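You operate a simulated robot arm through the tools that you are given. There is no shell and no other tool. Be economical: measure what you need, move in short steps, check, and stop when the job is done.

You are at the controls of a simulated robot arm. One attempt, no reset.

TASK
Take the narrow glide and put it on top of the brown sink glide.
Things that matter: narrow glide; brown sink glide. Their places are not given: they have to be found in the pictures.

Only the result counts: the job must be done as asked and must still hold three seconds after the hand-in. Knocking over, shifting, dropping, spilling or breaking anything else fails it.

THE ROBOT
A 6-joint arm with a two-finger parallel gripper, fixed in place. Base frame: the origin is at the foot of the arm, x ahead of it, y to its left, z up; the work surface is at about z = 0. Lengths are in mm, angles in rad, forces in N, time in s.
With the tool pointing down near the work surface it reaches from about 140 to 580 mm from the base axis. Its first joint turns from -1.152 to 1.152 rad. Payload 2.1 kg.
The tool frame sits at the grasp point between the pads (the TCP): z along the fingers, y along the line on which they close. The tips reach 30 mm beyond it. The gripper opens to 94 mm. The fingers are 28 mm wide and 10 mm thick; the gripper's body (50 by 96 mm) begins 55 mm behind the TCP.
Orientation is told as [roll, pitch, yaw] about the base's x, y, z axes, in that order, counted from this pose: with the fingers straight down and closing along the base's y, the tool's x points along the base's -x, its y along +y and its z along -z.

THE INTERFACE
- The arm moves only by the tool arm_command. Its argument "series" is one flat list of numbers, 4 for each row, row after row: the shift along the tool's x, y, z in mm, then the turn about the tool's z in rad. In form: [x, y, z, twist, x, y, z, twist, ...]. A call has 1 to 12 rows; each row is the pose to reach, as a shift and turn from the pose commanded when the call began, along the tool's axes at that moment. "claw" is the finger opening in mm, from 0 to 94, set as the call begins (left out, the last holds). Rows are played at 5 a second. More than 50 mm and 0.15 rad between two rows, or a gripper value outside its range, and nothing of the call is played. A pose out of reach is approached as far as the arm can. The call stops where the force on the tool passes 40 N (or 10 N more than at its start, if that is more) or the arm is blocked; 0.2 s more then pass. The fingers move at their own pace (about 72 mm/s each) and stop on an object; they squeeze with about 27 N. The grip force told is the motor's: it shows also when the fingers shut on nothing. Time passes only in rows, and 0.2 s behind the last, so rows that repeat a pose let the fingers close. The reply holds the time, the measured pose of the TCP, the force on the tool along the base axes, the opening and the grip force, in the units named above and with some noise.
- Cameras (640 x 400 px; columns grow to the right, rows downward): "scene" is fixed at [57.1, -355.4, 499.8]; the picture's right is [0.80, -0.59, 0.00], its down [-0.32, -0.43, -0.84] and it looks along [0.50, 0.68, -0.54] (base axes); focal length 340 px, centre (320, 200). "wrist" rides on the gripper at [-37, 0, -58] in the tool frame; the picture's right is [0.00, -1.00, 0.00], its down [0.97, 0.00, -0.24] and it looks along [0.24, 0.00, 0.97] (tool axes); focal length 218 px, centre (320, 200).
- camera(camera): a new picture of that camera. No time passes.
- pixel_to_xyz(camera, pixels): for up to 12 pixels [column, row] of the newest picture of that camera ("zoom" is the newest enlarged one), the place [x, y, z] in the base frame of the surface seen there, good to about 2 mm, but the place of the scene camera against the robot may be out by one fixed shift of up to 25 mm in any direction. No time passes.
- enlarge(camera, box): a new picture of the part [left, top, right, bottom] of that camera's present view, enlarged. No time passes.
- sign_off(): hands the job in; it is judged then, once.

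Go step by step. Measure first, check grasps and placings, and put right what went wrong. The budget is 60 turns and 30 pictures, counting those below and the enlarged ones. Unless the task says otherwise, let go and move clear before handing in, and close with one line.

The tools are called by a JSON object that holds its "name" and its "arguments". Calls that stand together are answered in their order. arm_command: Moves the arm, as the interface text tells. Its arguments: {"type":"object","properties":{"series":{"type":"array"},"claw":{"type":"number"}},"required":["series"]} The other tools are called the same way: camera (camera) takes a picture; pixel_to_xyz (camera, pixels) gives the place of the surface under pixels of a picture; enlarge (camera, box) takes an enlarged picture of a part of a camera's view; sign_off () hands the job in.

At the start:

```text
time_s: 0.0
tool_pos: [313.9, -51.3, 316.6]
tool_rot: [0.0, 0.002, 0.0]
force: [0.3, 0.5, 0.1]
width: 93.8
grip_force: 0.0
```

scene: 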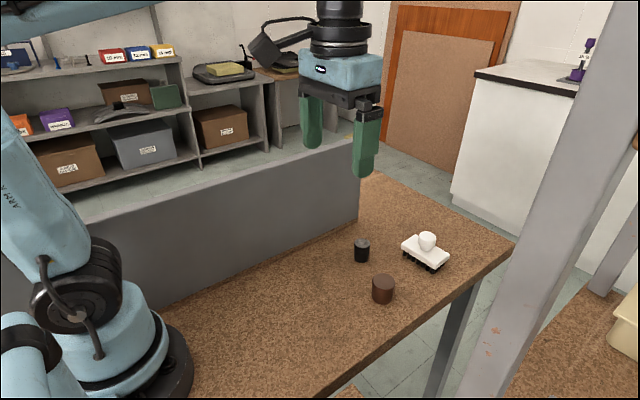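
wrist: 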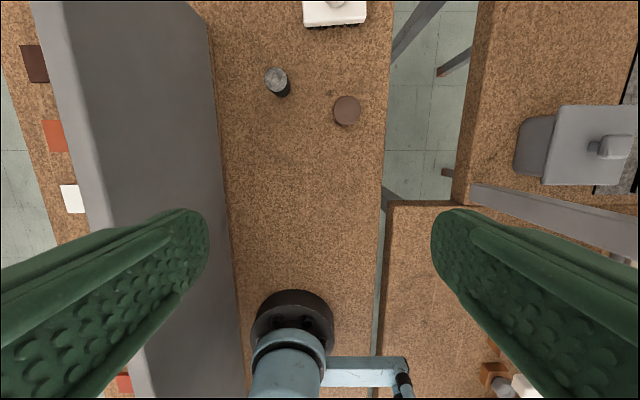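

The narrow glide seems to be the black, grey-topped piece at scene (362,250), wrist (277,80). The brown sink glide looks like the brown cylinder at scene (383,289), wrist (347,110). I'll enlarge both views and measure.

{"name": "enlarge", "arguments": {"camera": "scene", "box": [320, 210, 480, 310]}}

{"name": "pixel_to_xyz", "arguments": {"camera": "wrist", "pixels": [[276, 75], [268, 76], [286, 76], [281, 95], [347, 110], [335, 110], [360, 110], [347, 98], [347, 124], [310, 120]]}}

{"name": "enlarge", "arguments": {"camera": "wrist", "box": [230, 40, 390, 140]}}

```text
4.00 times, centred on (400, 260) of scene
```

zoom: 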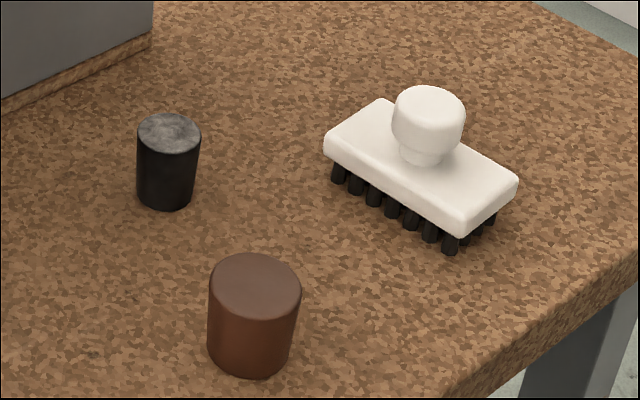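

```text
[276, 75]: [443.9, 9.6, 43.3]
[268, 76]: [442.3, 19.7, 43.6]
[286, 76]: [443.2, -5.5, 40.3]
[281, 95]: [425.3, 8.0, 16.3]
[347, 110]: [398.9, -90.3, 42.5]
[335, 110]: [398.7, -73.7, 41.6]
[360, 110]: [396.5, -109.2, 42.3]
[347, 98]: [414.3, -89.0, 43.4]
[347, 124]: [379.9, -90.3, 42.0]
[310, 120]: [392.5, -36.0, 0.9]
```

```text
4.00 times, centred on (310, 90) of wrist
```

zoom: 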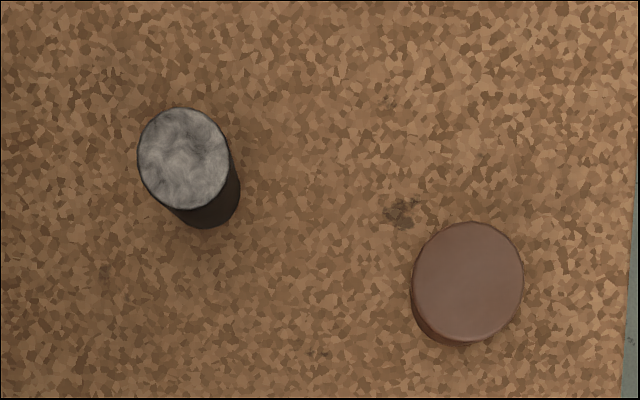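

The zoom confirms two upright pieces about 42 mm tall. I'll measure their rims in the wrist zoom.

{"name": "pixel_to_xyz", "arguments": {"camera": "zoom", "pixels": [[183, 158], [142, 158], [226, 158], [183, 112], [183, 204], [468, 282], [418, 282], [519, 282], [468, 226], [468, 337]]}}

```text
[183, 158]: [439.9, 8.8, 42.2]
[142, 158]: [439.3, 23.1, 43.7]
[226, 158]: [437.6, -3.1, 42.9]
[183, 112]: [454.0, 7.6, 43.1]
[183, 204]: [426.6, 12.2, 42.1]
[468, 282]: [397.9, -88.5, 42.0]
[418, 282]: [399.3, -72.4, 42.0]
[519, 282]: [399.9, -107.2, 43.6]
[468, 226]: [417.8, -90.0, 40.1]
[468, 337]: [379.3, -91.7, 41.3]
```

Narrow glide centre is about (440, 9.5), diameter 28, top 42; brown is about (398, -90), diameter 36, top 42. I need the grey wall's position (edge near wrist column 210) for clearance.

{"name": "pixel_to_xyz", "arguments": {"camera": "wrist", "pixels": [[214, 100], [206, 40], [190, 10], [195, 60], [150, 60], [60, 60], [100, 60], [222, 150], [310, 20], [335, 24], [215, 60]]}}

```text
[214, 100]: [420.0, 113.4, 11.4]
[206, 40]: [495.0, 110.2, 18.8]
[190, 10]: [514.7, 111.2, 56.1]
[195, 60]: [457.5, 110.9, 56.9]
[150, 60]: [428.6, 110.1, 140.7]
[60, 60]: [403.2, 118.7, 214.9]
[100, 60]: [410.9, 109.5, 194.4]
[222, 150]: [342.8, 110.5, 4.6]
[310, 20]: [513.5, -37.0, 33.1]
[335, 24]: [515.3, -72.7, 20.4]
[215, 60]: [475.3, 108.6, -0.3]
```

The wall is at y≈110, which leaves room. I'll move above the narrow glide with the fingers at 64 mm, TCP at z≈120.

{"name": "arm_command", "arguments": {"series": [-21, 10, 33, 0, -42, 20, 66, 0, -63, 30, 99, 0, -84, 40.5, 132, 0, -105, 50.5, 164, 0, -126, 60.8, 196, 0, -126, 60.8, 196, 0], "claw": 64}}

{"name": "camera", "arguments": {"camera": "wrist"}}

```text
time_s: 1.6
tool_pos: [438.8, 8.1, 117.7]
tool_rot: [0.0, 0.001, 0.0]
force: [-0.2, 0.0, -0.6]
width: 64.1
grip_force: 0.1
```

```text
25 pictures are left
```

wrist: 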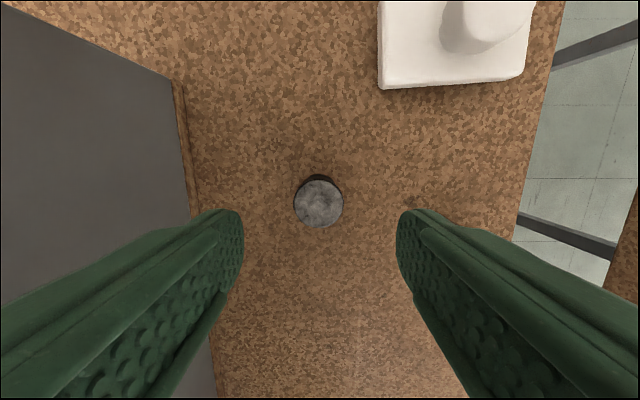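

{"name": "pixel_to_xyz", "arguments": {"camera": "wrist", "pixels": [[318, 204], [296, 204], [341, 204], [318, 181], [318, 226], [318, 177]]}}

```text
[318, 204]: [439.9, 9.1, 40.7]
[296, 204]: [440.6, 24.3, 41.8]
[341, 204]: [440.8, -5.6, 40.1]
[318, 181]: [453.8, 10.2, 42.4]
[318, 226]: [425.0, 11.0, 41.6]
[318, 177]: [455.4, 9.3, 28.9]
```

The glide sits at (440, 9.4), between the fingers. I'll descend straight to TCP z≈42, tips about 12 mm above the table.

{"name": "arm_command", "arguments": {"series": [-0.8, 0.9, 20, 0, -0.8, 0.9, 40, 0, -0.8, 0.9, 60, 0, -0.8, 0.9, 75, 0, -0.8, 0.9, 75, 0]}}

{"name": "arm_command", "arguments": {"series": [0, 0, 0, 0, 0, 0, 0, 0, 0, 0, 0, 0, 0, 0, 0, 0, 0, 0, 0, 0], "claw": 20}}

{"name": "camera", "arguments": {"camera": "scene"}}

```text
time_s: 2.8
tool_pos: [440.9, 9.5, 44.3]
tool_rot: [0.002, 0.0, 0.0]
force: [0.7, -0.1, -0.1]
width: 63.9
grip_force: 0.0
```

```text
time_s: 4.0
tool_pos: [440.3, 9.5, 45.5]
tool_rot: [0.0, 0.001, 0.0]
force: [-0.6, 0.0, -0.3]
width: 31.4
grip_force: 27.3
```

```text
24 pictures are left
```

scene: 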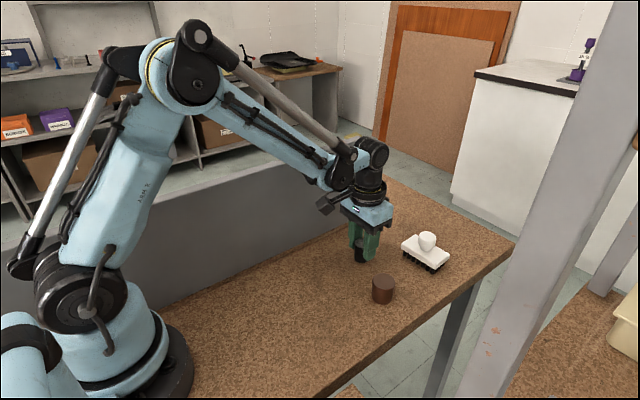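

The grip holds at 31.4 mm and 27 N. I'll lift 70 mm and look.

{"name": "arm_command", "arguments": {"series": [0, 0, -15, 0, 0, 0, -35, 0, 0, 0, -55, 0, 0, 0, -70, 0, 0, 0, -70, 0]}}

{"name": "camera", "arguments": {"camera": "wrist"}}

{"name": "enlarge", "arguments": {"camera": "scene", "box": [300, 180, 460, 310]}}

```text
time_s: 5.2
tool_pos: [440.3, 8.8, 116.3]
tool_rot: [-0.001, 0.001, 0.0]
force: [0.0, 0.1, -0.1]
width: 20.0
grip_force: 0.1
```

```text
23 pictures are left
```

wrist: 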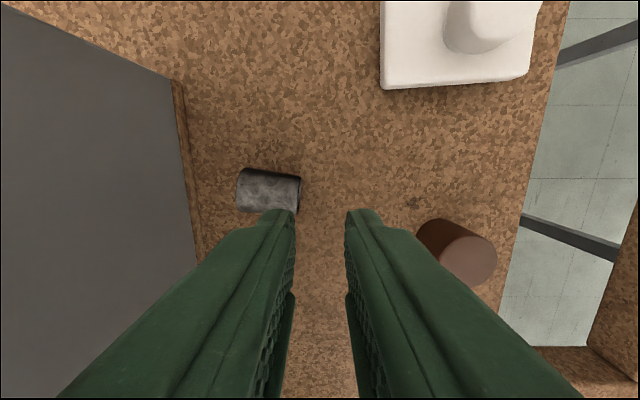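

```text
3.08 times, centred on (380, 245) of scene
```

zoom: 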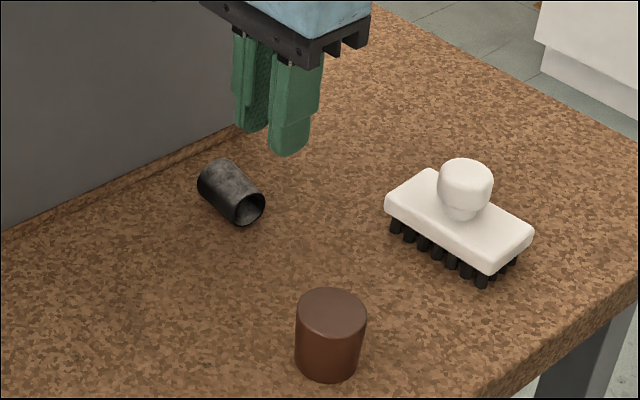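

The glide slipped out during the lift (width fell to 20) and now lies on its side near wrist (268,191); nothing else was touched. I'll look closer to see its shape.

{"name": "enlarge", "arguments": {"camera": "scene", "box": [340, 220, 404, 260]}}

{"name": "enlarge", "arguments": {"camera": "wrist", "box": [220, 155, 316, 215]}}

```text
10.00 times, centred on (372, 240) of scene
```

zoom: 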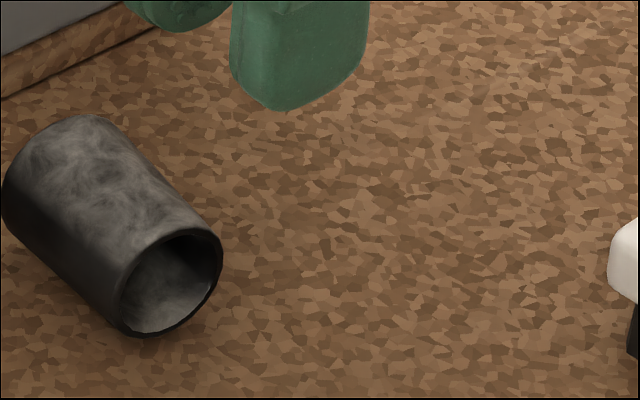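

```text
6.67 times, centred on (268, 185) of wrist
```

zoom: 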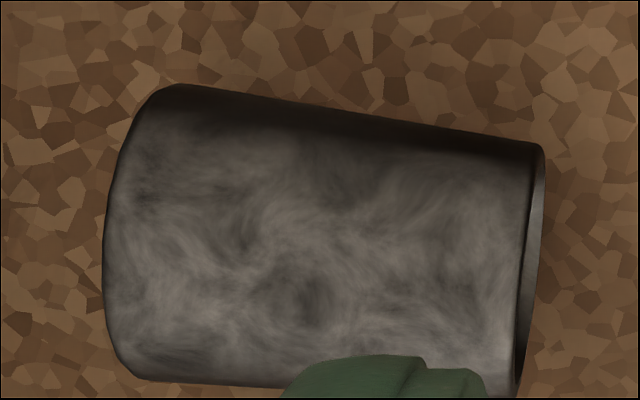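

The glide is a slightly tapered cup: the closed, wider end points to +y and the mouth to -y. I'll measure how it lies.

{"name": "pixel_to_xyz", "arguments": {"camera": "zoom", "pixels": [[125, 235], [320, 245], [515, 265], [170, 95], [160, 370], [520, 160], [500, 380], [330, 115], [250, 380], [110, 235]]}}

```text
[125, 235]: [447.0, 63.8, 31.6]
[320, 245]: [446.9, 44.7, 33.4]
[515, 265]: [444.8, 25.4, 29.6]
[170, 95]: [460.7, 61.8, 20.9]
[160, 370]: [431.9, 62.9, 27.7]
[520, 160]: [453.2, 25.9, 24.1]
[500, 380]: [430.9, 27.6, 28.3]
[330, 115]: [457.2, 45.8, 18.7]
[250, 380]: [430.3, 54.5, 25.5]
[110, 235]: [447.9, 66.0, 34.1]
```

The cup lies with y from 25 to 66, axis at x≈445, about 32 mm wide and turned ~0.09 rad. I'll turn the gripper 1.65 rad above it so it closes across the axis.

{"name": "arm_command", "arguments": {"series": [-0.5, 4, 0, 0.14, -1, 8, 0, 0.28, -1.5, 12, 0, 0.42, -2, 16, 0, 0.56, -2.5, 20, 0, 0.7, -3, 24, 0, 0.84, -3.5, 28, 0, 0.98, -4, 32, 0, 1.12, -4.7, 36, 0, 1.26, -4.7, 36, 0, 1.4, -4.7, 36, 0, 1.53, -4.7, 36, 0, 1.65], "claw": 60}}

{"name": "camera", "arguments": {"camera": "wrist"}}

```text
time_s: 6.6
tool_pos: [440.9, 29.0, 117.0]
tool_rot: [-0.008, 0.002, -0.819]
force: [0.3, -1.9, 1.0]
width: 60.0
grip_force: 0.0
stopped in row 7: the force on the tool passed its limit (the readings are from after the stop); the commanded pose is now the measured one
```

```text
19 pictures are left
```

wrist: 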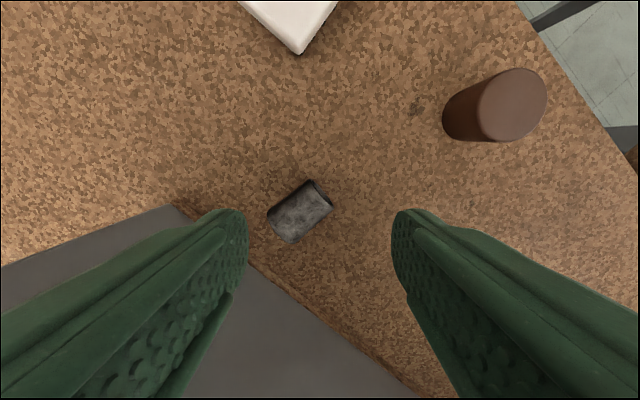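

The turn was stopped at 0.82 rad by a force, probably the wall touching something on the wrist. I'll look from the scene camera before moving.

{"name": "enlarge", "arguments": {"camera": "scene", "box": [240, 110, 440, 270]}}

```text
2.50 times, centred on (340, 190) of scene
```

zoom: 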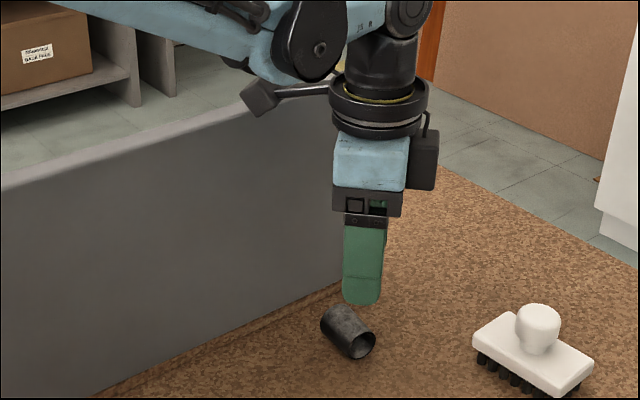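

A bracket sticking out on the tool's +x side swung into the wall. I'll back off to y≈0 and turn the other way, so the bracket faces open space.

{"name": "arm_command", "arguments": {"series": [-7.3, -6.8, 0, 0, -14.6, -13.7, 0, -0.14, -21.9, -20.5, 0, -0.28, -21.9, -20.5, 0, -0.42, -21.9, -20.5, 0, -0.56, -21.9, -20.5, 0, -0.7, -21.9, -20.5, 0, -0.84, -21.9, -20.5, 0, -0.98, -21.9, -20.5, 0, -1.12, -21.9, -20.5, 0, -1.26, -21.9, -20.5, 0, -1.4, -21.9, -20.5, 0, -1.54]}}

{"name": "camera", "arguments": {"camera": "wrist"}}

```text
time_s: 9.2
tool_pos: [441.6, -0.0, 117.3]
tool_rot: [0.003, 0.008, 0.721]
force: [0.1, 0.3, 0.0]
width: 59.9
grip_force: 0.1
```

```text
17 pictures are left
```

wrist: 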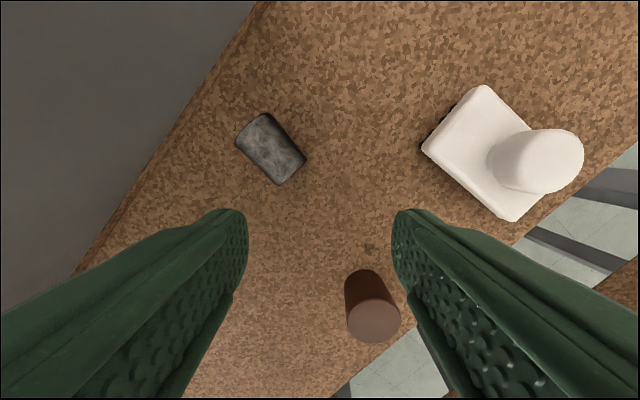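

Now at yaw 0.72 with everything in place. I'll re-measure the cup around wrist (270,148).

{"name": "pixel_to_xyz", "arguments": {"camera": "wrist", "pixels": [[252, 128], [290, 172], [270, 148], [266, 114], [304, 158], [239, 142], [278, 182]]}}

```text
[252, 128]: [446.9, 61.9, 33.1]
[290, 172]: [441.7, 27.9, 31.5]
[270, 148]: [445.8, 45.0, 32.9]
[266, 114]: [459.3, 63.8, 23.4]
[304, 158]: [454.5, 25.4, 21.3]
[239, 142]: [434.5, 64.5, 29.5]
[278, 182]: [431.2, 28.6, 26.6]
```

The cup is unmoved: axis from (442.5, 26) to (447, 65). I'll finish the turn to yaw≈1.456 and move above it.

{"name": "arm_command", "arguments": {"series": [0, 0, 0, -0.14, 0, 0, 0, -0.28, 0, 0, 0, -0.42, 0, 0, 0, -0.56, 0, 0, 0, -0.66, 0, 0, 0, -0.735, -10, 10, 0, -0.735, -20, 20, 0, -0.735, -29.7, 29.8, 0, -0.735, -29.7, 29.8, 0, -0.735]}}

{"name": "camera", "arguments": {"camera": "wrist"}}

```text
time_s: 11.4
tool_pos: [444.3, 41.7, 116.2]
tool_rot: [0.007, 0.005, 1.456]
force: [0.0, -0.3, -0.5]
width: 60.2
grip_force: 0.1
```

```text
16 pictures are left
```

wrist: 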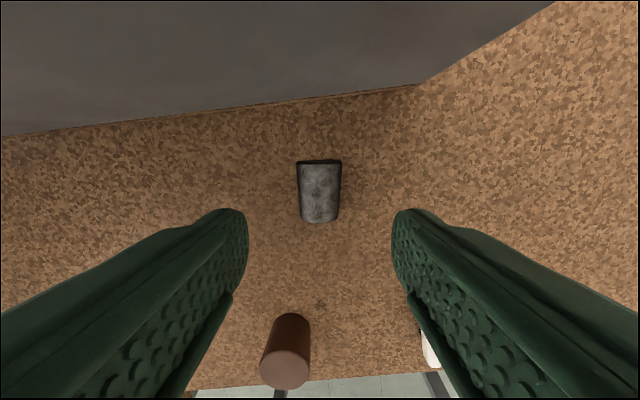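

Aligned over the cup. I'll descend 80 mm (tips about 6 mm up), then close.

{"name": "arm_command", "arguments": {"series": [0, 0, 20, 0, 0, 0, 40, 0, 0, 0, 60, 0, 0, 0, 72, 0, 0, 0, 80, 0, 0, 0, 80, 0]}}

{"name": "arm_command", "arguments": {"series": [0, 0, 0, 0, 0, 0, 0, 0, 0, 0, 0, 0, 0, 0, 0, 0], "claw": 10}}

{"name": "arm_command", "arguments": {"series": [0, 0, -2, 0, 0, 0, -5, 0, 0, 0, -8, 0, 0, 0, -12, 0, 0, 0, -15, 0, 0, 0, -15, 0]}}

{"name": "camera", "arguments": {"camera": "wrist"}}

```text
time_s: 12.8
tool_pos: [442.7, 40.3, 37.7]
tool_rot: [0.007, 0.004, 1.455]
force: [0.6, -0.1, -0.2]
width: 60.1
grip_force: 0.0
```

```text
time_s: 13.8
tool_pos: [441.8, 40.6, 37.6]
tool_rot: [0.005, 0.005, 1.456]
force: [-0.1, 0.4, -0.1]
width: 31.1
grip_force: 26.8
```

```text
time_s: 15.2
tool_pos: [443.2, 41.3, 51.7]
tool_rot: [0.007, 0.005, 1.457]
force: [0.1, -0.6, -0.2]
width: 31.2
grip_force: 26.1
```

```text
15 pictures are left
```

wrist: 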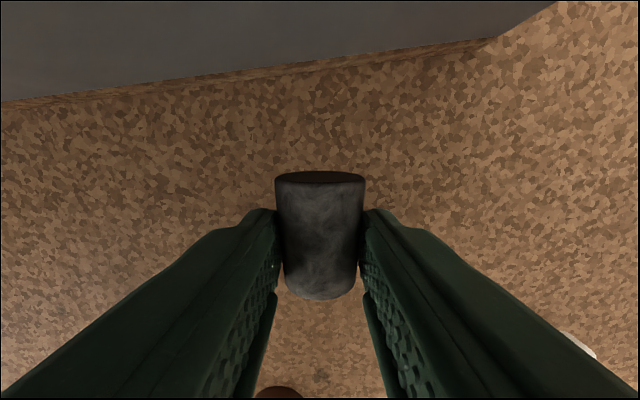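

It appears held (31.2 mm after a 15 mm lift). I'll check the heights along the cup.

{"name": "pixel_to_xyz", "arguments": {"camera": "wrist", "pixels": [[320, 190], [320, 230], [320, 260], [320, 290], [320, 178]]}}

{"name": "enlarge", "arguments": {"camera": "scene", "box": [320, 190, 416, 250]}}

```text
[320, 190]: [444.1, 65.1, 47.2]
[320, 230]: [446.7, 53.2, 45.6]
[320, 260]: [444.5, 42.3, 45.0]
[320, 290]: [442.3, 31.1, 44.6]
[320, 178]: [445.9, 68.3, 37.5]
```

```text
6.67 times, centred on (368, 220) of scene
```

zoom: 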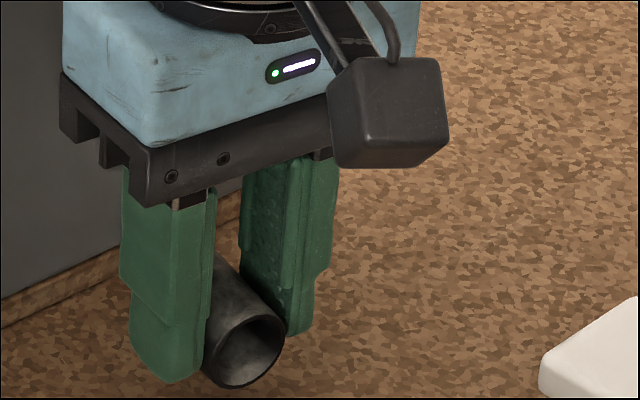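

The cup is firmly held, level, 14 mm off the table. I'll carry it 47 mm away from the wall and lower it back onto the table, so I can regrip its closed end and let it swing upright.

{"name": "arm_command", "arguments": {"series": [8, 0, 0, 0, 18, 0, 0, 0, 28, 0, 0, 0, 38, 0, 0, 0, 47, 0, 0, 0, 47, 0, 5, 0, 47, 0, 10, 0, 47, 0, 13, 0, 47, 0, 14.5, 0, 47, 0, 14.5, 0]}}

{"name": "arm_command", "arguments": {"series": [0, 0, 0, 0, 0, 0, 0, 0, 0, 0, 0, 0], "claw": 46}}

{"name": "camera", "arguments": {"camera": "wrist"}}

```text
time_s: 17.4
tool_pos: [438.4, -6.8, 38.0]
tool_rot: [0.007, 0.005, 1.455]
force: [-1.0, 0.1, 14.7]
width: 31.2
grip_force: 26.8
```

```text
time_s: 18.2
tool_pos: [437.9, -6.3, 37.3]
tool_rot: [0.007, 0.004, 1.456]
force: [0.3, 0.1, 0.4]
width: 46.0
grip_force: 0.1
```

```text
13 pictures are left
```

wrist: 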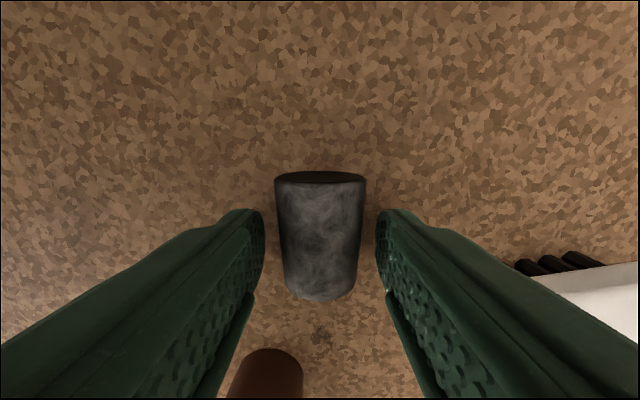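

It's set down with the closed end at y≈19. I'll slide the open fingers 28 mm toward that end, grip only its last ~11 mm, and lift 45 mm.

{"name": "arm_command", "arguments": {"series": [-9, 0, 0, 0, -18, 0, 0, 0, -28, 0, 0, 0, -28, 0, 0, 0]}}

{"name": "arm_command", "arguments": {"series": [0, 0, 0, 0, 0, 0, 0, 0, 0, 0, 0, 0, 0, 0, 0, 0], "claw": 10}}

{"name": "arm_command", "arguments": {"series": [0, 0, -4, 0, 0, 0, -8, 0, 0, 0, -12, 0, 0, 0, -16, 0, 0, 0, -20, 0, 0, 0, -25, 0, 0, 0, -30, 0, 0, 0, -30, 0]}}

{"name": "enlarge", "arguments": {"camera": "scene", "box": [320, 190, 416, 250]}}

```text
time_s: 19.2
tool_pos: [441.5, 22.1, 38.2]
tool_rot: [0.008, 0.005, 1.456]
force: [0.5, 0.3, -0.1]
width: 46.3
grip_force: 0.2
```

```text
time_s: 20.2
tool_pos: [441.7, 23.1, 37.6]
tool_rot: [0.007, 0.005, 1.454]
force: [0.5, 1.6, 1.7]
width: 31.4
grip_force: 27.1
```

```text
time_s: 22.0
tool_pos: [440.5, 22.0, 67.7]
tool_rot: [0.006, 0.005, 1.454]
force: [0.5, -0.1, 0.2]
width: 31.1
grip_force: 26.9
```

```text
6.67 times, centred on (368, 220) of scene
```

zoom: 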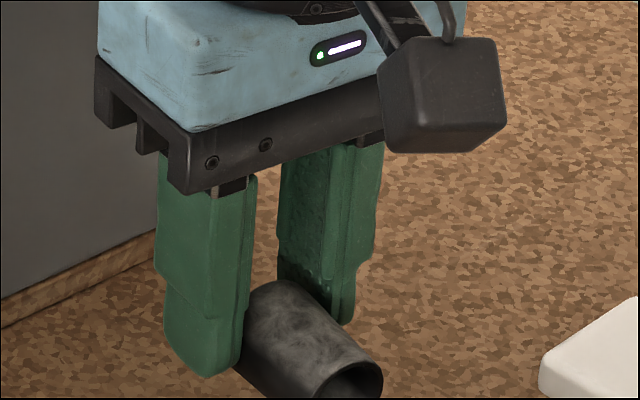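

It's held by the closed end and nearly level. I'll ease the commanded opening to about 31 to lighten the squeeze and let it swing.

{"name": "arm_command", "arguments": {"series": [0, 0, 0, 0, 0, 0, 0, 0, 0, 0, 0, 0], "claw": 30.5}}

{"name": "enlarge", "arguments": {"camera": "scene", "box": [330, 200, 410, 250]}}

```text
time_s: 22.8
tool_pos: [440.7, 23.0, 67.6]
tool_rot: [0.007, 0.004, 1.456]
force: [-0.5, -0.2, -0.3]
width: 31.9
grip_force: 19.0
```

```text
8.00 times, centred on (370, 225) of scene
```

zoom: 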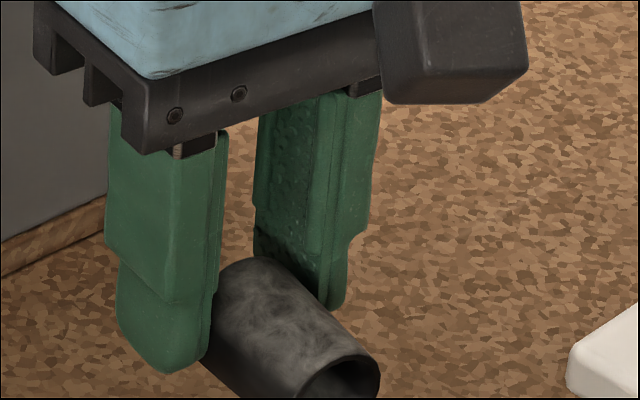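

The squeeze fell to 19 N, so it follows the command. I'll ease on in small steps.

{"name": "arm_command", "arguments": {"series": [0, 0, 0, 0, 0, 0, 0, 0], "claw": 31.0}}

{"name": "arm_command", "arguments": {"series": [0, 0, 0, 0, 0, 0, 0, 0], "claw": 31.2}}

{"name": "enlarge", "arguments": {"camera": "scene", "box": [330, 200, 410, 250]}}

```text
time_s: 23.4
tool_pos: [439.9, 22.5, 68.3]
tool_rot: [0.006, 0.005, 1.457]
force: [0.0, 0.4, 0.2]
width: 32.3
grip_force: 0.6
```

```text
time_s: 24.0
tool_pos: [441.5, 21.4, 68.2]
tool_rot: [0.008, 0.004, 1.455]
force: [0.8, -1.0, 0.9]
width: 31.9
grip_force: 12.0
```

```text
8.00 times, centred on (370, 225) of scene
```

zoom: 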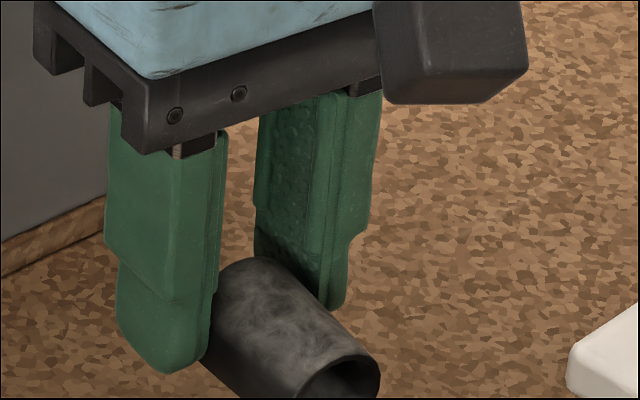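

It hardly tilted and the squeeze is still about 12 N. I'll ease further before looking again.

{"name": "arm_command", "arguments": {"series": [0, 0, 0, 0, 0, 0, 0, 0], "claw": 31.4}}

{"name": "arm_command", "arguments": {"series": [0, 0, 0, 0, 0, 0, 0, 0], "claw": 31.55}}

{"name": "enlarge", "arguments": {"camera": "scene", "box": [330, 200, 410, 250]}}

```text
time_s: 24.6
tool_pos: [441.4, 22.7, 67.9]
tool_rot: [0.006, 0.004, 1.456]
force: [0.1, -0.3, -0.6]
width: 31.8
grip_force: 12.2
```

```text
time_s: 25.2
tool_pos: [441.4, 23.0, 67.2]
tool_rot: [0.006, 0.004, 1.456]
force: [0.1, -0.5, -1.3]
width: 32.4
grip_force: 0.3
```

```text
8.00 times, centred on (370, 225) of scene
```

zoom: 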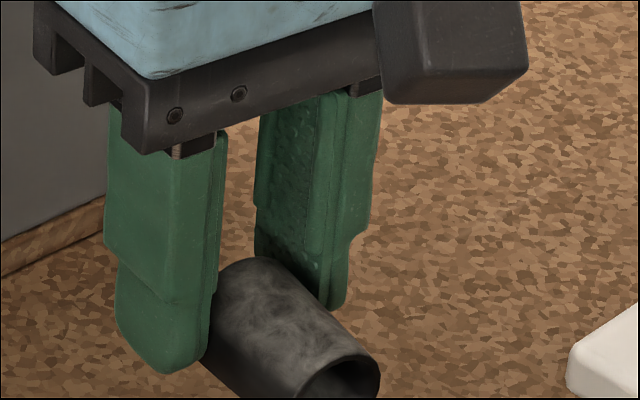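

Still level at near-zero reading. Two more small steps, then a look.

{"name": "arm_command", "arguments": {"series": [0, 0, 0, 0, 0, 0, 0, 0], "claw": 31.75}}

{"name": "arm_command", "arguments": {"series": [0, 0, 0, 0, 0, 0, 0, 0], "claw": 31.9}}

{"name": "enlarge", "arguments": {"camera": "scene", "box": [330, 200, 410, 250]}}

```text
time_s: 25.8
tool_pos: [441.2, 22.1, 69.1]
tool_rot: [0.008, 0.006, 1.455]
force: [0.0, -0.4, -0.6]
width: 32.4
grip_force: 0.5
```

```text
time_s: 26.4
tool_pos: [440.1, 22.9, 68.2]
tool_rot: [0.007, 0.005, 1.457]
force: [-0.5, -0.3, 0.3]
width: 32.6
grip_force: 0.4
```

```text
8.00 times, centred on (370, 225) of scene
```

zoom: 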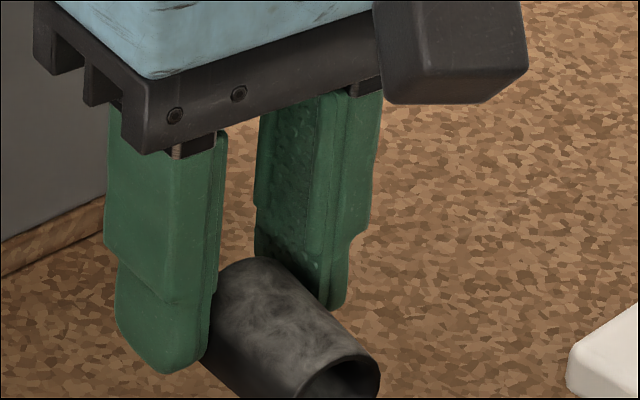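

Still level under a very light hold. I'll ease by another 0.2 and 0.15 mm.

{"name": "arm_command", "arguments": {"series": [0, 0, 0, 0, 0, 0, 0, 0], "claw": 32.1}}

{"name": "arm_command", "arguments": {"series": [0, 0, 0, 0, 0, 0, 0, 0], "claw": 32.25}}

{"name": "enlarge", "arguments": {"camera": "scene", "box": [330, 200, 410, 250]}}

```text
time_s: 27.0
tool_pos: [440.9, 22.7, 68.4]
tool_rot: [0.008, 0.005, 1.454]
force: [0.1, 0.0, -0.3]
width: 32.0
grip_force: 0.7
```

```text
time_s: 27.6
tool_pos: [441.2, 22.3, 67.2]
tool_rot: [0.006, 0.006, 1.455]
force: [-0.3, 0.8, -0.2]
width: 32.1
grip_force: 0.7
```

```text
8.00 times, centred on (370, 225) of scene
```

zoom: 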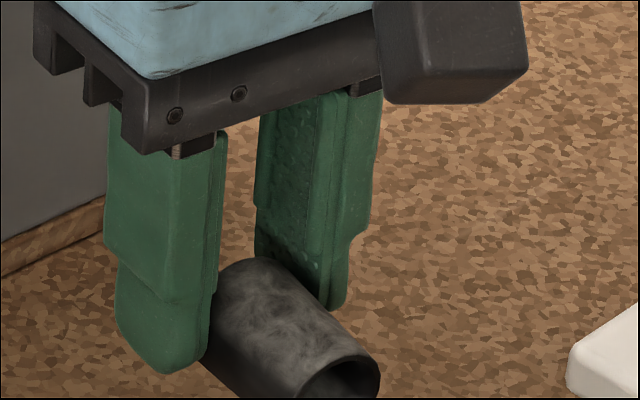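

Tiny change only. Continuing in small steps, watching the grip reading instead of pictures.

{"name": "arm_command", "arguments": {"series": [0, 0, 0, 0, 0, 0, 0, 0], "claw": 32.4}}

{"name": "arm_command", "arguments": {"series": [0, 0, 0, 0, 0, 0, 0, 0], "claw": 32.5}}

{"name": "arm_command", "arguments": {"series": [0, 0, 0, 0, 0, 0, 0, 0], "claw": 32.6}}

{"name": "camera", "arguments": {"camera": "wrist"}}

```text
time_s: 28.2
tool_pos: [442.5, 22.4, 68.1]
tool_rot: [0.006, 0.005, 1.456]
force: [0.5, 0.2, -1.0]
width: 32.1
grip_force: 0.6
```

```text
time_s: 28.8
tool_pos: [442.5, 22.7, 68.6]
tool_rot: [0.009, 0.005, 1.457]
force: [0.6, -0.6, -1.4]
width: 32.4
grip_force: 0.2
```

```text
time_s: 29.4
tool_pos: [441.6, 22.4, 69.0]
tool_rot: [0.007, 0.006, 1.454]
force: [-0.3, -0.6, -0.1]
width: 32.5
grip_force: 0.1
```

```text
6 pictures are left
```

wrist: 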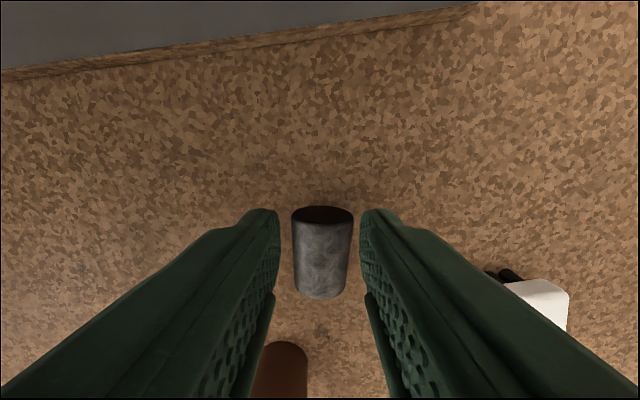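

The cup seems to have dropped. I'll measure how it lies from this picture.

{"name": "pixel_to_xyz", "arguments": {"camera": "wrist", "pixels": [[322, 214], [322, 224], [322, 250], [322, 280], [320, 293], [293, 222], [352, 222]]}}

```text
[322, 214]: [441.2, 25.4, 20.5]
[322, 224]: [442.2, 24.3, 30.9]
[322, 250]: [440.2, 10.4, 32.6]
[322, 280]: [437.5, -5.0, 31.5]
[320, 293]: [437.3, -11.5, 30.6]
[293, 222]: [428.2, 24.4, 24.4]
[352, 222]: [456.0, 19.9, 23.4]
```

The cup lies flat again: closed end y≈25, mouth y≈-16, and its weight seems to be near the closed end. I'll grip just the last 8 mm at the mouth so the heavy closed end can swing down.

{"name": "arm_command", "arguments": {"series": [11, 0, 0, 0, 22, 0, 0, 0, 33, 0, 0, 0, 44.8, 0, 0, 0, 44.8, 0, 12, 0, 44.8, 0, 24, 0, 44.8, 0, 30, 0, 44.8, 0, 30, 0], "claw": 48}}

{"name": "arm_command", "arguments": {"series": [0, 0, 0, 0, 0, 0, 0, 0, 0, 0, 0, 0, 0, 0, 0, 0], "claw": 10}}

{"name": "arm_command", "arguments": {"series": [0, 0, -4, 0, 0, 0, -8, 0, 0, 0, -12, 0, 0, 0, -16, 0, 0, 0, -20, 0, 0, 0, -25, 0, 0, 0, -30, 0, 0, 0, -30, 0]}}

```text
time_s: 31.2
tool_pos: [436.1, -23.0, 37.1]
tool_rot: [0.006, 0.006, 1.455]
force: [1.0, -0.1, 0.5]
width: 47.9
grip_force: 0.2
```

```text
time_s: 32.2
tool_pos: [436.2, -24.0, 37.3]
tool_rot: [0.008, 0.006, 1.456]
force: [0.2, -0.4, -0.5]
width: 31.3
grip_force: 27.4
```

```text
time_s: 34.0
tool_pos: [435.6, -22.6, 67.4]
tool_rot: [0.008, 0.006, 1.455]
force: [-0.4, -1.0, 0.4]
width: 31.0
grip_force: 27.2
```

The width at the mouth is also about 31, so it's really a cylinder, and it's held. I'll ease the squeeze to a light hold and look.

{"name": "arm_command", "arguments": {"series": [0, 0, 0, 0, 0, 0, 0, 0], "claw": 31.2}}

{"name": "arm_command", "arguments": {"series": [0, 0, 0, 0, 0, 0, 0, 0], "claw": 31.7}}

{"name": "arm_command", "arguments": {"series": [0, 0, 0, 0, 0, 0, 0, 0, 0, 0, 0, 0], "claw": 31.9}}

{"name": "camera", "arguments": {"camera": "wrist"}}

```text
time_s: 34.6
tool_pos: [435.9, -24.3, 67.5]
tool_rot: [0.007, 0.005, 1.455]
force: [-0.1, 1.0, -0.8]
width: 32.4
grip_force: 1.1
```

```text
time_s: 35.2
tool_pos: [437.1, -23.3, 68.8]
tool_rot: [0.006, 0.005, 1.455]
force: [-0.5, -0.8, 0.0]
width: 32.3
grip_force: 0.4
```

```text
time_s: 36.0
tool_pos: [436.4, -22.5, 67.5]
tool_rot: [0.007, 0.003, 1.456]
force: [0.3, -0.3, -0.4]
width: 32.2
grip_force: 0.8
```

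```text
5 pictures are left
```

wrist: 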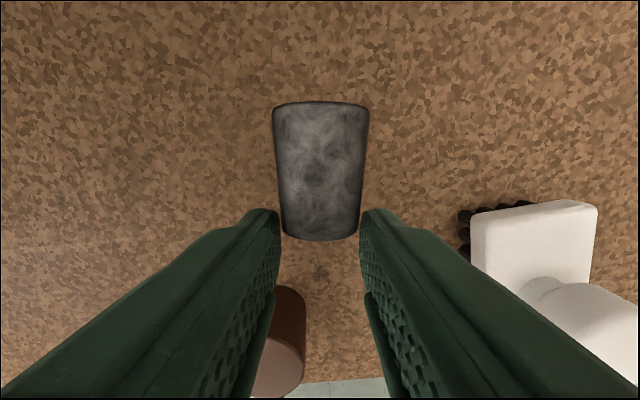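

{"name": "pixel_to_xyz", "arguments": {"camera": "wrist", "pixels": [[320, 112], [320, 140], [320, 170], [320, 200], [320, 230], [275, 112], [368, 112], [290, 225], [355, 225]]}}

```text
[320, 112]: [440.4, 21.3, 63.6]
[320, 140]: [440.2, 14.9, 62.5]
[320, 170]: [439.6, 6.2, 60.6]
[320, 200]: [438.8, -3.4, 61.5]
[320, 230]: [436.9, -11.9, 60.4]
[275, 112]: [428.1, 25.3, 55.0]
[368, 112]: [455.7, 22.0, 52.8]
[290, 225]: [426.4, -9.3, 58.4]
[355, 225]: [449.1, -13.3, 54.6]
```

Still level, and the taper shows (closed end wider). I'll ease in finer steps to see whether the closed end swings down before it slips.

{"name": "arm_command", "arguments": {"series": [0, 0, 0, 0, 0, 0, 0, 0], "claw": 32.1}}

{"name": "arm_command", "arguments": {"series": [0, 0, 0, 0, 0, 0, 0, 0, 0, 0, 0, 0], "claw": 32.25}}

{"name": "arm_command", "arguments": {"series": [0, 0, 0, 0, 0, 0, 0, 0, 0, 0, 0, 0], "claw": 32.33}}

{"name": "arm_command", "arguments": {"series": [0, 0, 0, 0], "claw": 10}}

{"name": "camera", "arguments": {"camera": "wrist"}}

```text
time_s: 36.6
tool_pos: [436.4, -22.6, 68.8]
tool_rot: [0.008, 0.004, 1.455]
force: [-0.9, 0.0, 0.0]
width: 32.4
grip_force: 0.7
```

```text
time_s: 37.4
tool_pos: [436.7, -23.1, 67.6]
tool_rot: [0.006, 0.005, 1.455]
force: [-0.9, -0.4, 0.1]
width: 32.5
grip_force: 0.7
```

```text
time_s: 38.2
tool_pos: [435.4, -22.8, 67.1]
tool_rot: [0.007, 0.005, 1.455]
force: [-0.4, 0.0, -0.8]
width: 32.4
grip_force: 0.0
```

```text
time_s: 38.6
tool_pos: [437.0, -23.2, 68.1]
tool_rot: [0.005, 0.005, 1.456]
force: [0.4, -0.7, 0.5]
width: 31.2
grip_force: 26.7
```

```text
4 pictures are left
```

wrist: 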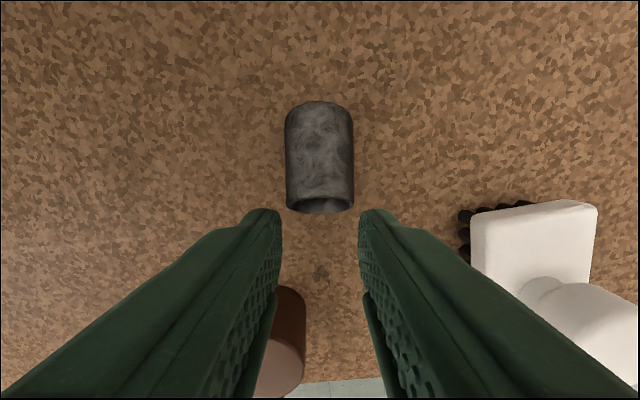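

It left the grip, and now the mouth is visible from above at (320,203), so it may be tilting or still moving. I'll measure this picture.

{"name": "pixel_to_xyz", "arguments": {"camera": "wrist", "pixels": [[320, 106], [320, 130], [320, 160], [320, 190], [320, 196], [320, 206], [288, 150], [353, 150], [290, 200], [351, 200]]}}

```text
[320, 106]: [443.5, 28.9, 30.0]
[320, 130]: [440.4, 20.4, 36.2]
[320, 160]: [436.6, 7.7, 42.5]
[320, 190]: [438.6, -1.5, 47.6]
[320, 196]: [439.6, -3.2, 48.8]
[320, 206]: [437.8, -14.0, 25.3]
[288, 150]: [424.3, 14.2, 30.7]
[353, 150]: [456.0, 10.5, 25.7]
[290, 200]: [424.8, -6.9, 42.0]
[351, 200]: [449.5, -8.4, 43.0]
```

The fingers re-caught the cup by the mouth rim: it now hangs tilted about 30°, closed end down and nearly touching the table. I'll raise it 9 mm, so a hanging cup would just clear the table, and ease again so it swings upright.

{"name": "arm_command", "arguments": {"series": [0, 0, -2, 0, 0, 0, -4, 0, 0, 0, -6, 0, 0, 0, -8, 0, 0, 0, -9, 0, 0, 0, -9, 0]}}

{"name": "arm_command", "arguments": {"series": [0, 0, 0, 0, 0, 0, 0, 0], "claw": 31.2}}

{"name": "arm_command", "arguments": {"series": [0, 0, 0, 0, 0, 0, 0, 0], "claw": 31.6}}

{"name": "arm_command", "arguments": {"series": [0, 0, 0, 0, 0, 0, 0, 0], "claw": 31.9}}

{"name": "arm_command", "arguments": {"series": [0, 0, 0, 0, 0, 0, 0, 0], "claw": 32.1}}

{"name": "arm_command", "arguments": {"series": [0, 0, 0, 0, 0, 0, 0, 0, 0, 0, 0, 0], "claw": 32.25}}

```text
time_s: 40.0
tool_pos: [435.3, -21.4, 76.0]
tool_rot: [0.007, 0.005, 1.455]
force: [-0.5, -0.3, -0.4]
width: 31.2
grip_force: 27.4
```

```text
time_s: 40.6
tool_pos: [436.4, -21.2, 76.3]
tool_rot: [0.009, 0.005, 1.456]
force: [-0.2, 0.7, 0.3]
width: 32.3
grip_force: 1.1
```

```text
time_s: 41.2
tool_pos: [436.1, -21.4, 76.3]
tool_rot: [0.008, 0.006, 1.454]
force: [-0.6, 0.3, -0.5]
width: 32.2
grip_force: 0.4
```

```text
time_s: 41.8
tool_pos: [435.9, -22.5, 76.3]
tool_rot: [0.007, 0.005, 1.454]
force: [-0.4, 0.8, -0.4]
width: 32.0
grip_force: 0.7
```

```text
time_s: 42.4
tool_pos: [436.4, -21.1, 76.0]
tool_rot: [0.008, 0.004, 1.456]
force: [0.1, 0.2, -0.5]
width: 32.3
grip_force: 0.7
```

```text
time_s: 43.2
tool_pos: [435.8, -21.1, 75.9]
tool_rot: [0.006, 0.005, 1.456]
force: [-0.8, -1.5, -1.1]
width: 32.4
grip_force: 0.4
```

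Same point as before the last swing. I'll ease to 32.33, re-close, and look.

{"name": "arm_command", "arguments": {"series": [0, 0, 0, 0, 0, 0, 0, 0, 0, 0, 0, 0], "claw": 32.33}}

{"name": "arm_command", "arguments": {"series": [0, 0, 0, 0], "claw": 10}}

{"name": "camera", "arguments": {"camera": "wrist"}}

```text
time_s: 44.0
tool_pos: [436.1, -22.0, 76.5]
tool_rot: [0.007, 0.004, 1.456]
force: [-0.4, 0.0, -0.7]
width: 32.4
grip_force: 0.3
```

```text
time_s: 44.4
tool_pos: [435.8, -22.2, 77.1]
tool_rot: [0.008, 0.004, 1.455]
force: [0.9, -0.2, 0.0]
width: 30.9
grip_force: 26.7
```

```text
3 pictures are left
```

wrist: 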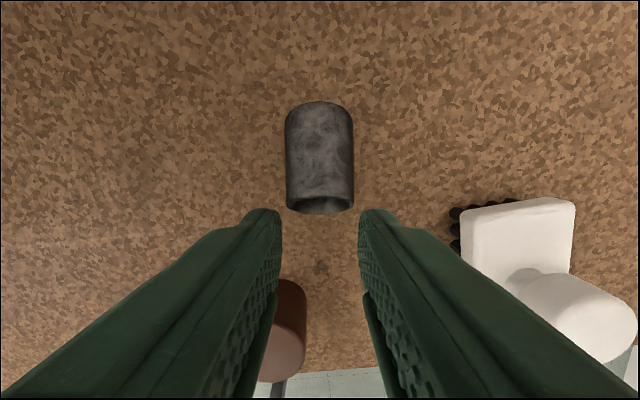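

The cup is still held at the same tilt. I'll ease slightly further and wait longer before re-closing.

{"name": "arm_command", "arguments": {"series": [0, 0, 0, 0, 0, 0, 0, 0], "claw": 32.3}}

{"name": "arm_command", "arguments": {"series": [0, 0, 0, 0, 0, 0, 0, 0, 0, 0, 0, 0, 0, 0, 0, 0, 0, 0, 0, 0, 0, 0, 0, 0, 0, 0, 0, 0, 0, 0, 0, 0], "claw": 32.38}}

{"name": "arm_command", "arguments": {"series": [0, 0, 0, 0, 0, 0, 0, 0, 0, 0, 0, 0, 0, 0, 0, 0], "claw": 10}}

```text
time_s: 45.0
tool_pos: [435.4, -22.6, 76.0]
tool_rot: [0.006, 0.006, 1.456]
force: [0.6, -0.2, -0.4]
width: 32.2
grip_force: 0.1
```

```text
time_s: 46.8
tool_pos: [435.6, -21.3, 75.8]
tool_rot: [0.007, 0.007, 1.455]
force: [-0.1, 0.1, 0.1]
width: 32.3
grip_force: 0.0
```

```text
time_s: 47.8
tool_pos: [436.6, -21.3, 76.9]
tool_rot: [0.007, 0.005, 1.454]
force: [0.1, 0.5, 0.8]
width: 10.1
grip_force: 0.1
```

The fingers closed on nothing, so the cup left the grip. I need one picture to see how it landed.

{"name": "camera", "arguments": {"camera": "wrist"}}

```text
2 pictures are left
```

wrist: 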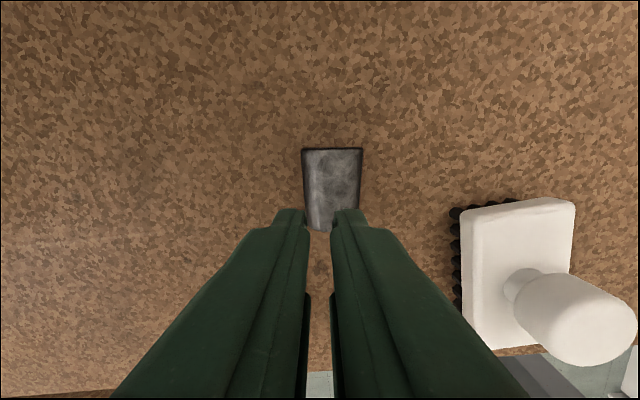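

{"name": "pixel_to_xyz", "arguments": {"camera": "wrist", "pixels": [[332, 153], [332, 175], [325, 205], [320, 222], [305, 155], [360, 155], [310, 205], [358, 200], [320, 228], [332, 149]]}}

```text
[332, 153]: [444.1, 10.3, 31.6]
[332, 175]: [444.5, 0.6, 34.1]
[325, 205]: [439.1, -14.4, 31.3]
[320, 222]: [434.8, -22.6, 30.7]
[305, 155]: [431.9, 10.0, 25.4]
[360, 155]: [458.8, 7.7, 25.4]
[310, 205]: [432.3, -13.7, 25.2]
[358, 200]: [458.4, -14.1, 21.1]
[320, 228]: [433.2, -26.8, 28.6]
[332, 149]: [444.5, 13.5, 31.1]
```

It lies flat again: closed end y≈14, mouth y≈-28, parallel to the gripper and 5.7 mm toward +x. Gripping it level held reliably, so with two pictures left I'll grip its middle and lay it on the brown glide.

{"name": "arm_command", "arguments": {"series": [0, 0, 0, 0, 0, 0, 0, 0, -7, -2.8, 0, 0, -15, -5.7, 0, 0, -15, -5.7, 0, 0, -15, -5.7, 12, 0, -15, -5.7, 24, 0, -15, -5.7, 34, 0, -15, -5.7, 38.5, 0, -15, -5.7, 38.5, 0], "claw": 60}}

{"name": "arm_command", "arguments": {"series": [0, 0, 0, 0, 0, 0, 0, 0, 0, 0, 0, 0, 0, 0, 0, 0], "claw": 10}}

{"name": "arm_command", "arguments": {"series": [0, 0, -4, 0, 0, 0, -9, 0, 0, 0, -14, 0, 0, 0, -20, 0, 0, 0, -26, 0, 0, 0, -32, 0, 0, 0, -39, 0, 0, 0, -46, 0, 0, 0, -53, 0, 0, 0, -60, 0, 0, 0, -60, 0]}}

```text
time_s: 50.0
tool_pos: [442.4, -8.8, 37.5]
tool_rot: [0.006, 0.005, 1.456]
force: [-0.6, -0.7, 0.0]
width: 60.2
grip_force: 0.0
```

```text
time_s: 51.0
tool_pos: [442.5, -8.1, 38.2]
tool_rot: [0.007, 0.006, 1.455]
force: [0.2, 0.5, -0.9]
width: 31.1
grip_force: 26.8
```

```text
time_s: 53.4
tool_pos: [444.6, -7.6, 98.2]
tool_rot: [0.008, 0.005, 1.456]
force: [-0.2, -0.3, 0.0]
width: 31.2
grip_force: 26.9
```

Held level at z≈98. I'll carry it over the brown glide (target centre about (398, -90)) in slow steps.

{"name": "arm_command", "arguments": {"series": [8, 3, 0, 0, 18, 7, 0, 0, 28, 11, 0, 0, 39, 15.4, 0, 0, 50, 19.7, 0, 0, 61, 24, 0, 0, 71, 28, 0, 0, 80, 31.5, 0, 0, 88.8, 35, 0, 0, 88.8, 35, 0, 0, 88.8, 35, 0, 0]}}

{"name": "arm_command", "arguments": {"series": [0, 0, 4, 0, 0, 0, 8, 0, 0, 0, 11, 0, 0, 0, 14, 0, 0, 0, 15, 0, 0, 0, 15, 0]}}

```text
time_s: 55.8
tool_pos: [399.7, -93.2, 98.6]
tool_rot: [0.007, 0.006, 1.457]
force: [0.2, -0.7, -1.2]
width: 31.3
grip_force: 26.9
```

```text
time_s: 57.2
tool_pos: [399.1, -92.2, 83.7]
tool_rot: [0.008, 0.004, 1.455]
force: [0.2, -0.8, 0.1]
width: 31.2
grip_force: 27.1
```

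About 3 mm above the top now with no contact yet. I'll lower in millimetre steps watching the force.

{"name": "arm_command", "arguments": {"series": [0, 0, 1, 0, 0, 0, 2, 0, 0, 0, 2, 0]}}

{"name": "arm_command", "arguments": {"series": [0, 0, 0.6, 0, 0, 0, 0.6, 0]}}

{"name": "enlarge", "arguments": {"camera": "scene", "box": [340, 210, 436, 310]}}

```text
time_s: 58.0
tool_pos: [400.3, -92.1, 80.4]
tool_rot: [0.008, 0.006, 1.456]
force: [-0.4, -0.4, 0.6]
width: 30.8
grip_force: 26.8
```

```text
time_s: 58.6
tool_pos: [398.3, -92.1, 80.7]
tool_rot: [0.006, 0.005, 1.455]
force: [0.2, 0.2, 0.0]
width: 31.1
grip_force: 26.9
```

```text
4.00 times, centred on (388, 260) of scene
```

zoom: 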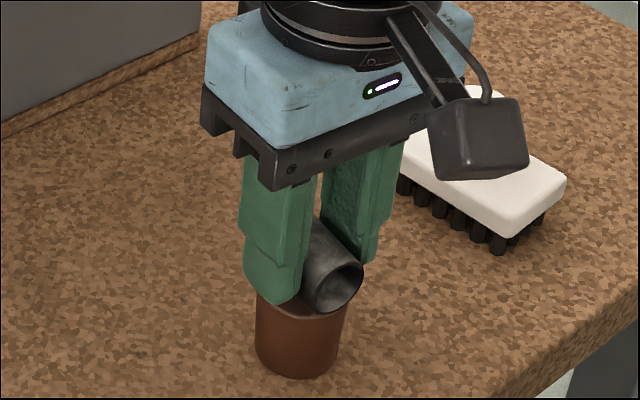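

The cup sits over the brown glide, mouth bottom at zoom (328,312). I'll check positions relative to the brown rim in this picture.

{"name": "pixel_to_xyz", "arguments": {"camera": "zoom", "pixels": [[328, 309], [328, 318], [345, 300], [345, 312], [342, 330], [258, 300], [258, 320], [300, 330], [300, 312], [325, 240], [362, 285], [310, 285]]}}

```text
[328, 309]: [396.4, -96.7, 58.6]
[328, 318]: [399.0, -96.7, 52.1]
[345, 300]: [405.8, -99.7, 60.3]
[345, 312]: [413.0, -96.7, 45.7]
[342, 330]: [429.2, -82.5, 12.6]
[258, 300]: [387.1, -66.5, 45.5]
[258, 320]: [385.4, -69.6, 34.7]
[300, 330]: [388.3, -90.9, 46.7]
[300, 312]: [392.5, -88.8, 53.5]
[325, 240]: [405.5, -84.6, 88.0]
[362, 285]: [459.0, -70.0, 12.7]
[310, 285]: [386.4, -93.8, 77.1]
```

Positions agree: the cup is centred over the brown top to within a few mm, with no contact force yet. I'll lower in half-millimetre steps until it touches.

{"name": "arm_command", "arguments": {"series": [0, 0, 0.5, 0, 0, 0, 0.5, 0]}}

{"name": "arm_command", "arguments": {"series": [0, 0, 0.4, 0, 0, 0, 0.4, 0]}}

```text
time_s: 59.2
tool_pos: [399.6, -91.1, 79.9]
tool_rot: [0.007, 0.006, 1.454]
force: [0.6, 0.2, -0.5]
width: 31.3
grip_force: 26.9
```

```text
time_s: 59.8
tool_pos: [398.7, -91.8, 81.1]
tool_rot: [0.006, 0.006, 1.456]
force: [-0.4, -0.3, -0.1]
width: 31.4
grip_force: 26.4
```

{"name": "arm_command", "arguments": {"series": [0, 0, 0.4, 0, 0, 0, 0.4, 0]}}

{"name": "arm_command", "arguments": {"series": [0, 0, 0.3, 0, 0, 0, 0.3, 0]}}

```text
time_s: 60.4
tool_pos: [398.6, -91.1, 80.3]
tool_rot: [0.007, 0.006, 1.457]
force: [0.5, 1.1, 8.8]
width: 31.3
grip_force: 27.3
```

```text
time_s: 61.0
tool_pos: [398.5, -92.3, 79.6]
tool_rot: [0.007, 0.007, 1.456]
force: [1.3, -1.0, 23.9]
width: 31.3
grip_force: 26.6
```

Contact is firm at 24 N. I'll back off 0.4 mm, then open the fingers gradually.

{"name": "arm_command", "arguments": {"series": [0, 0, -0.4, 0, 0, 0, -0.4, 0]}}

{"name": "arm_command", "arguments": {"series": [0, 0, 0, 0, 0, 0, 0, 0], "claw": 31.2}}

{"name": "arm_command", "arguments": {"series": [0, 0, 0, 0, 0, 0, 0, 0], "claw": 31.8}}

{"name": "arm_command", "arguments": {"series": [0, 0, 0, 0, 0, 0, 0, 0], "claw": 32.2}}

{"name": "arm_command", "arguments": {"series": [0, 0, 0, 0, 0, 0, 0, 0, 0, 0, 0, 0], "claw": 32.6}}

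{"name": "arm_command", "arguments": {"series": [0, 0, 0, 0, 0, 0, 0, 0, 0, 0, 0, 0, 0, 0, 0, 0], "claw": 34}}

```text
time_s: 61.6
tool_pos: [398.3, -91.5, 79.8]
tool_rot: [0.006, 0.006, 1.456]
force: [1.8, 0.0, 21.7]
width: 31.0
grip_force: 27.4
```

```text
time_s: 62.2
tool_pos: [397.7, -92.5, 79.8]
tool_rot: [0.007, 0.005, 1.457]
force: [0.0, -0.3, 0.0]
width: 32.2
grip_force: 1.5
```

```text
time_s: 62.8
tool_pos: [398.6, -92.1, 79.5]
tool_rot: [0.008, 0.004, 1.456]
force: [0.5, 0.4, -0.4]
width: 32.5
grip_force: 0.4
```

```text
time_s: 63.4
tool_pos: [398.5, -92.4, 79.8]
tool_rot: [0.007, 0.005, 1.456]
force: [-0.1, 0.2, 0.2]
width: 32.3
grip_force: 0.0
```

```text
time_s: 64.2
tool_pos: [398.3, -91.4, 79.0]
tool_rot: [0.006, 0.007, 1.456]
force: [0.0, 1.0, 0.1]
width: 32.5
grip_force: 0.1
```

```text
time_s: 65.2
tool_pos: [398.2, -92.2, 80.0]
tool_rot: [0.009, 0.005, 1.454]
force: [-0.3, -0.5, -0.2]
width: 33.9
grip_force: 0.1
```

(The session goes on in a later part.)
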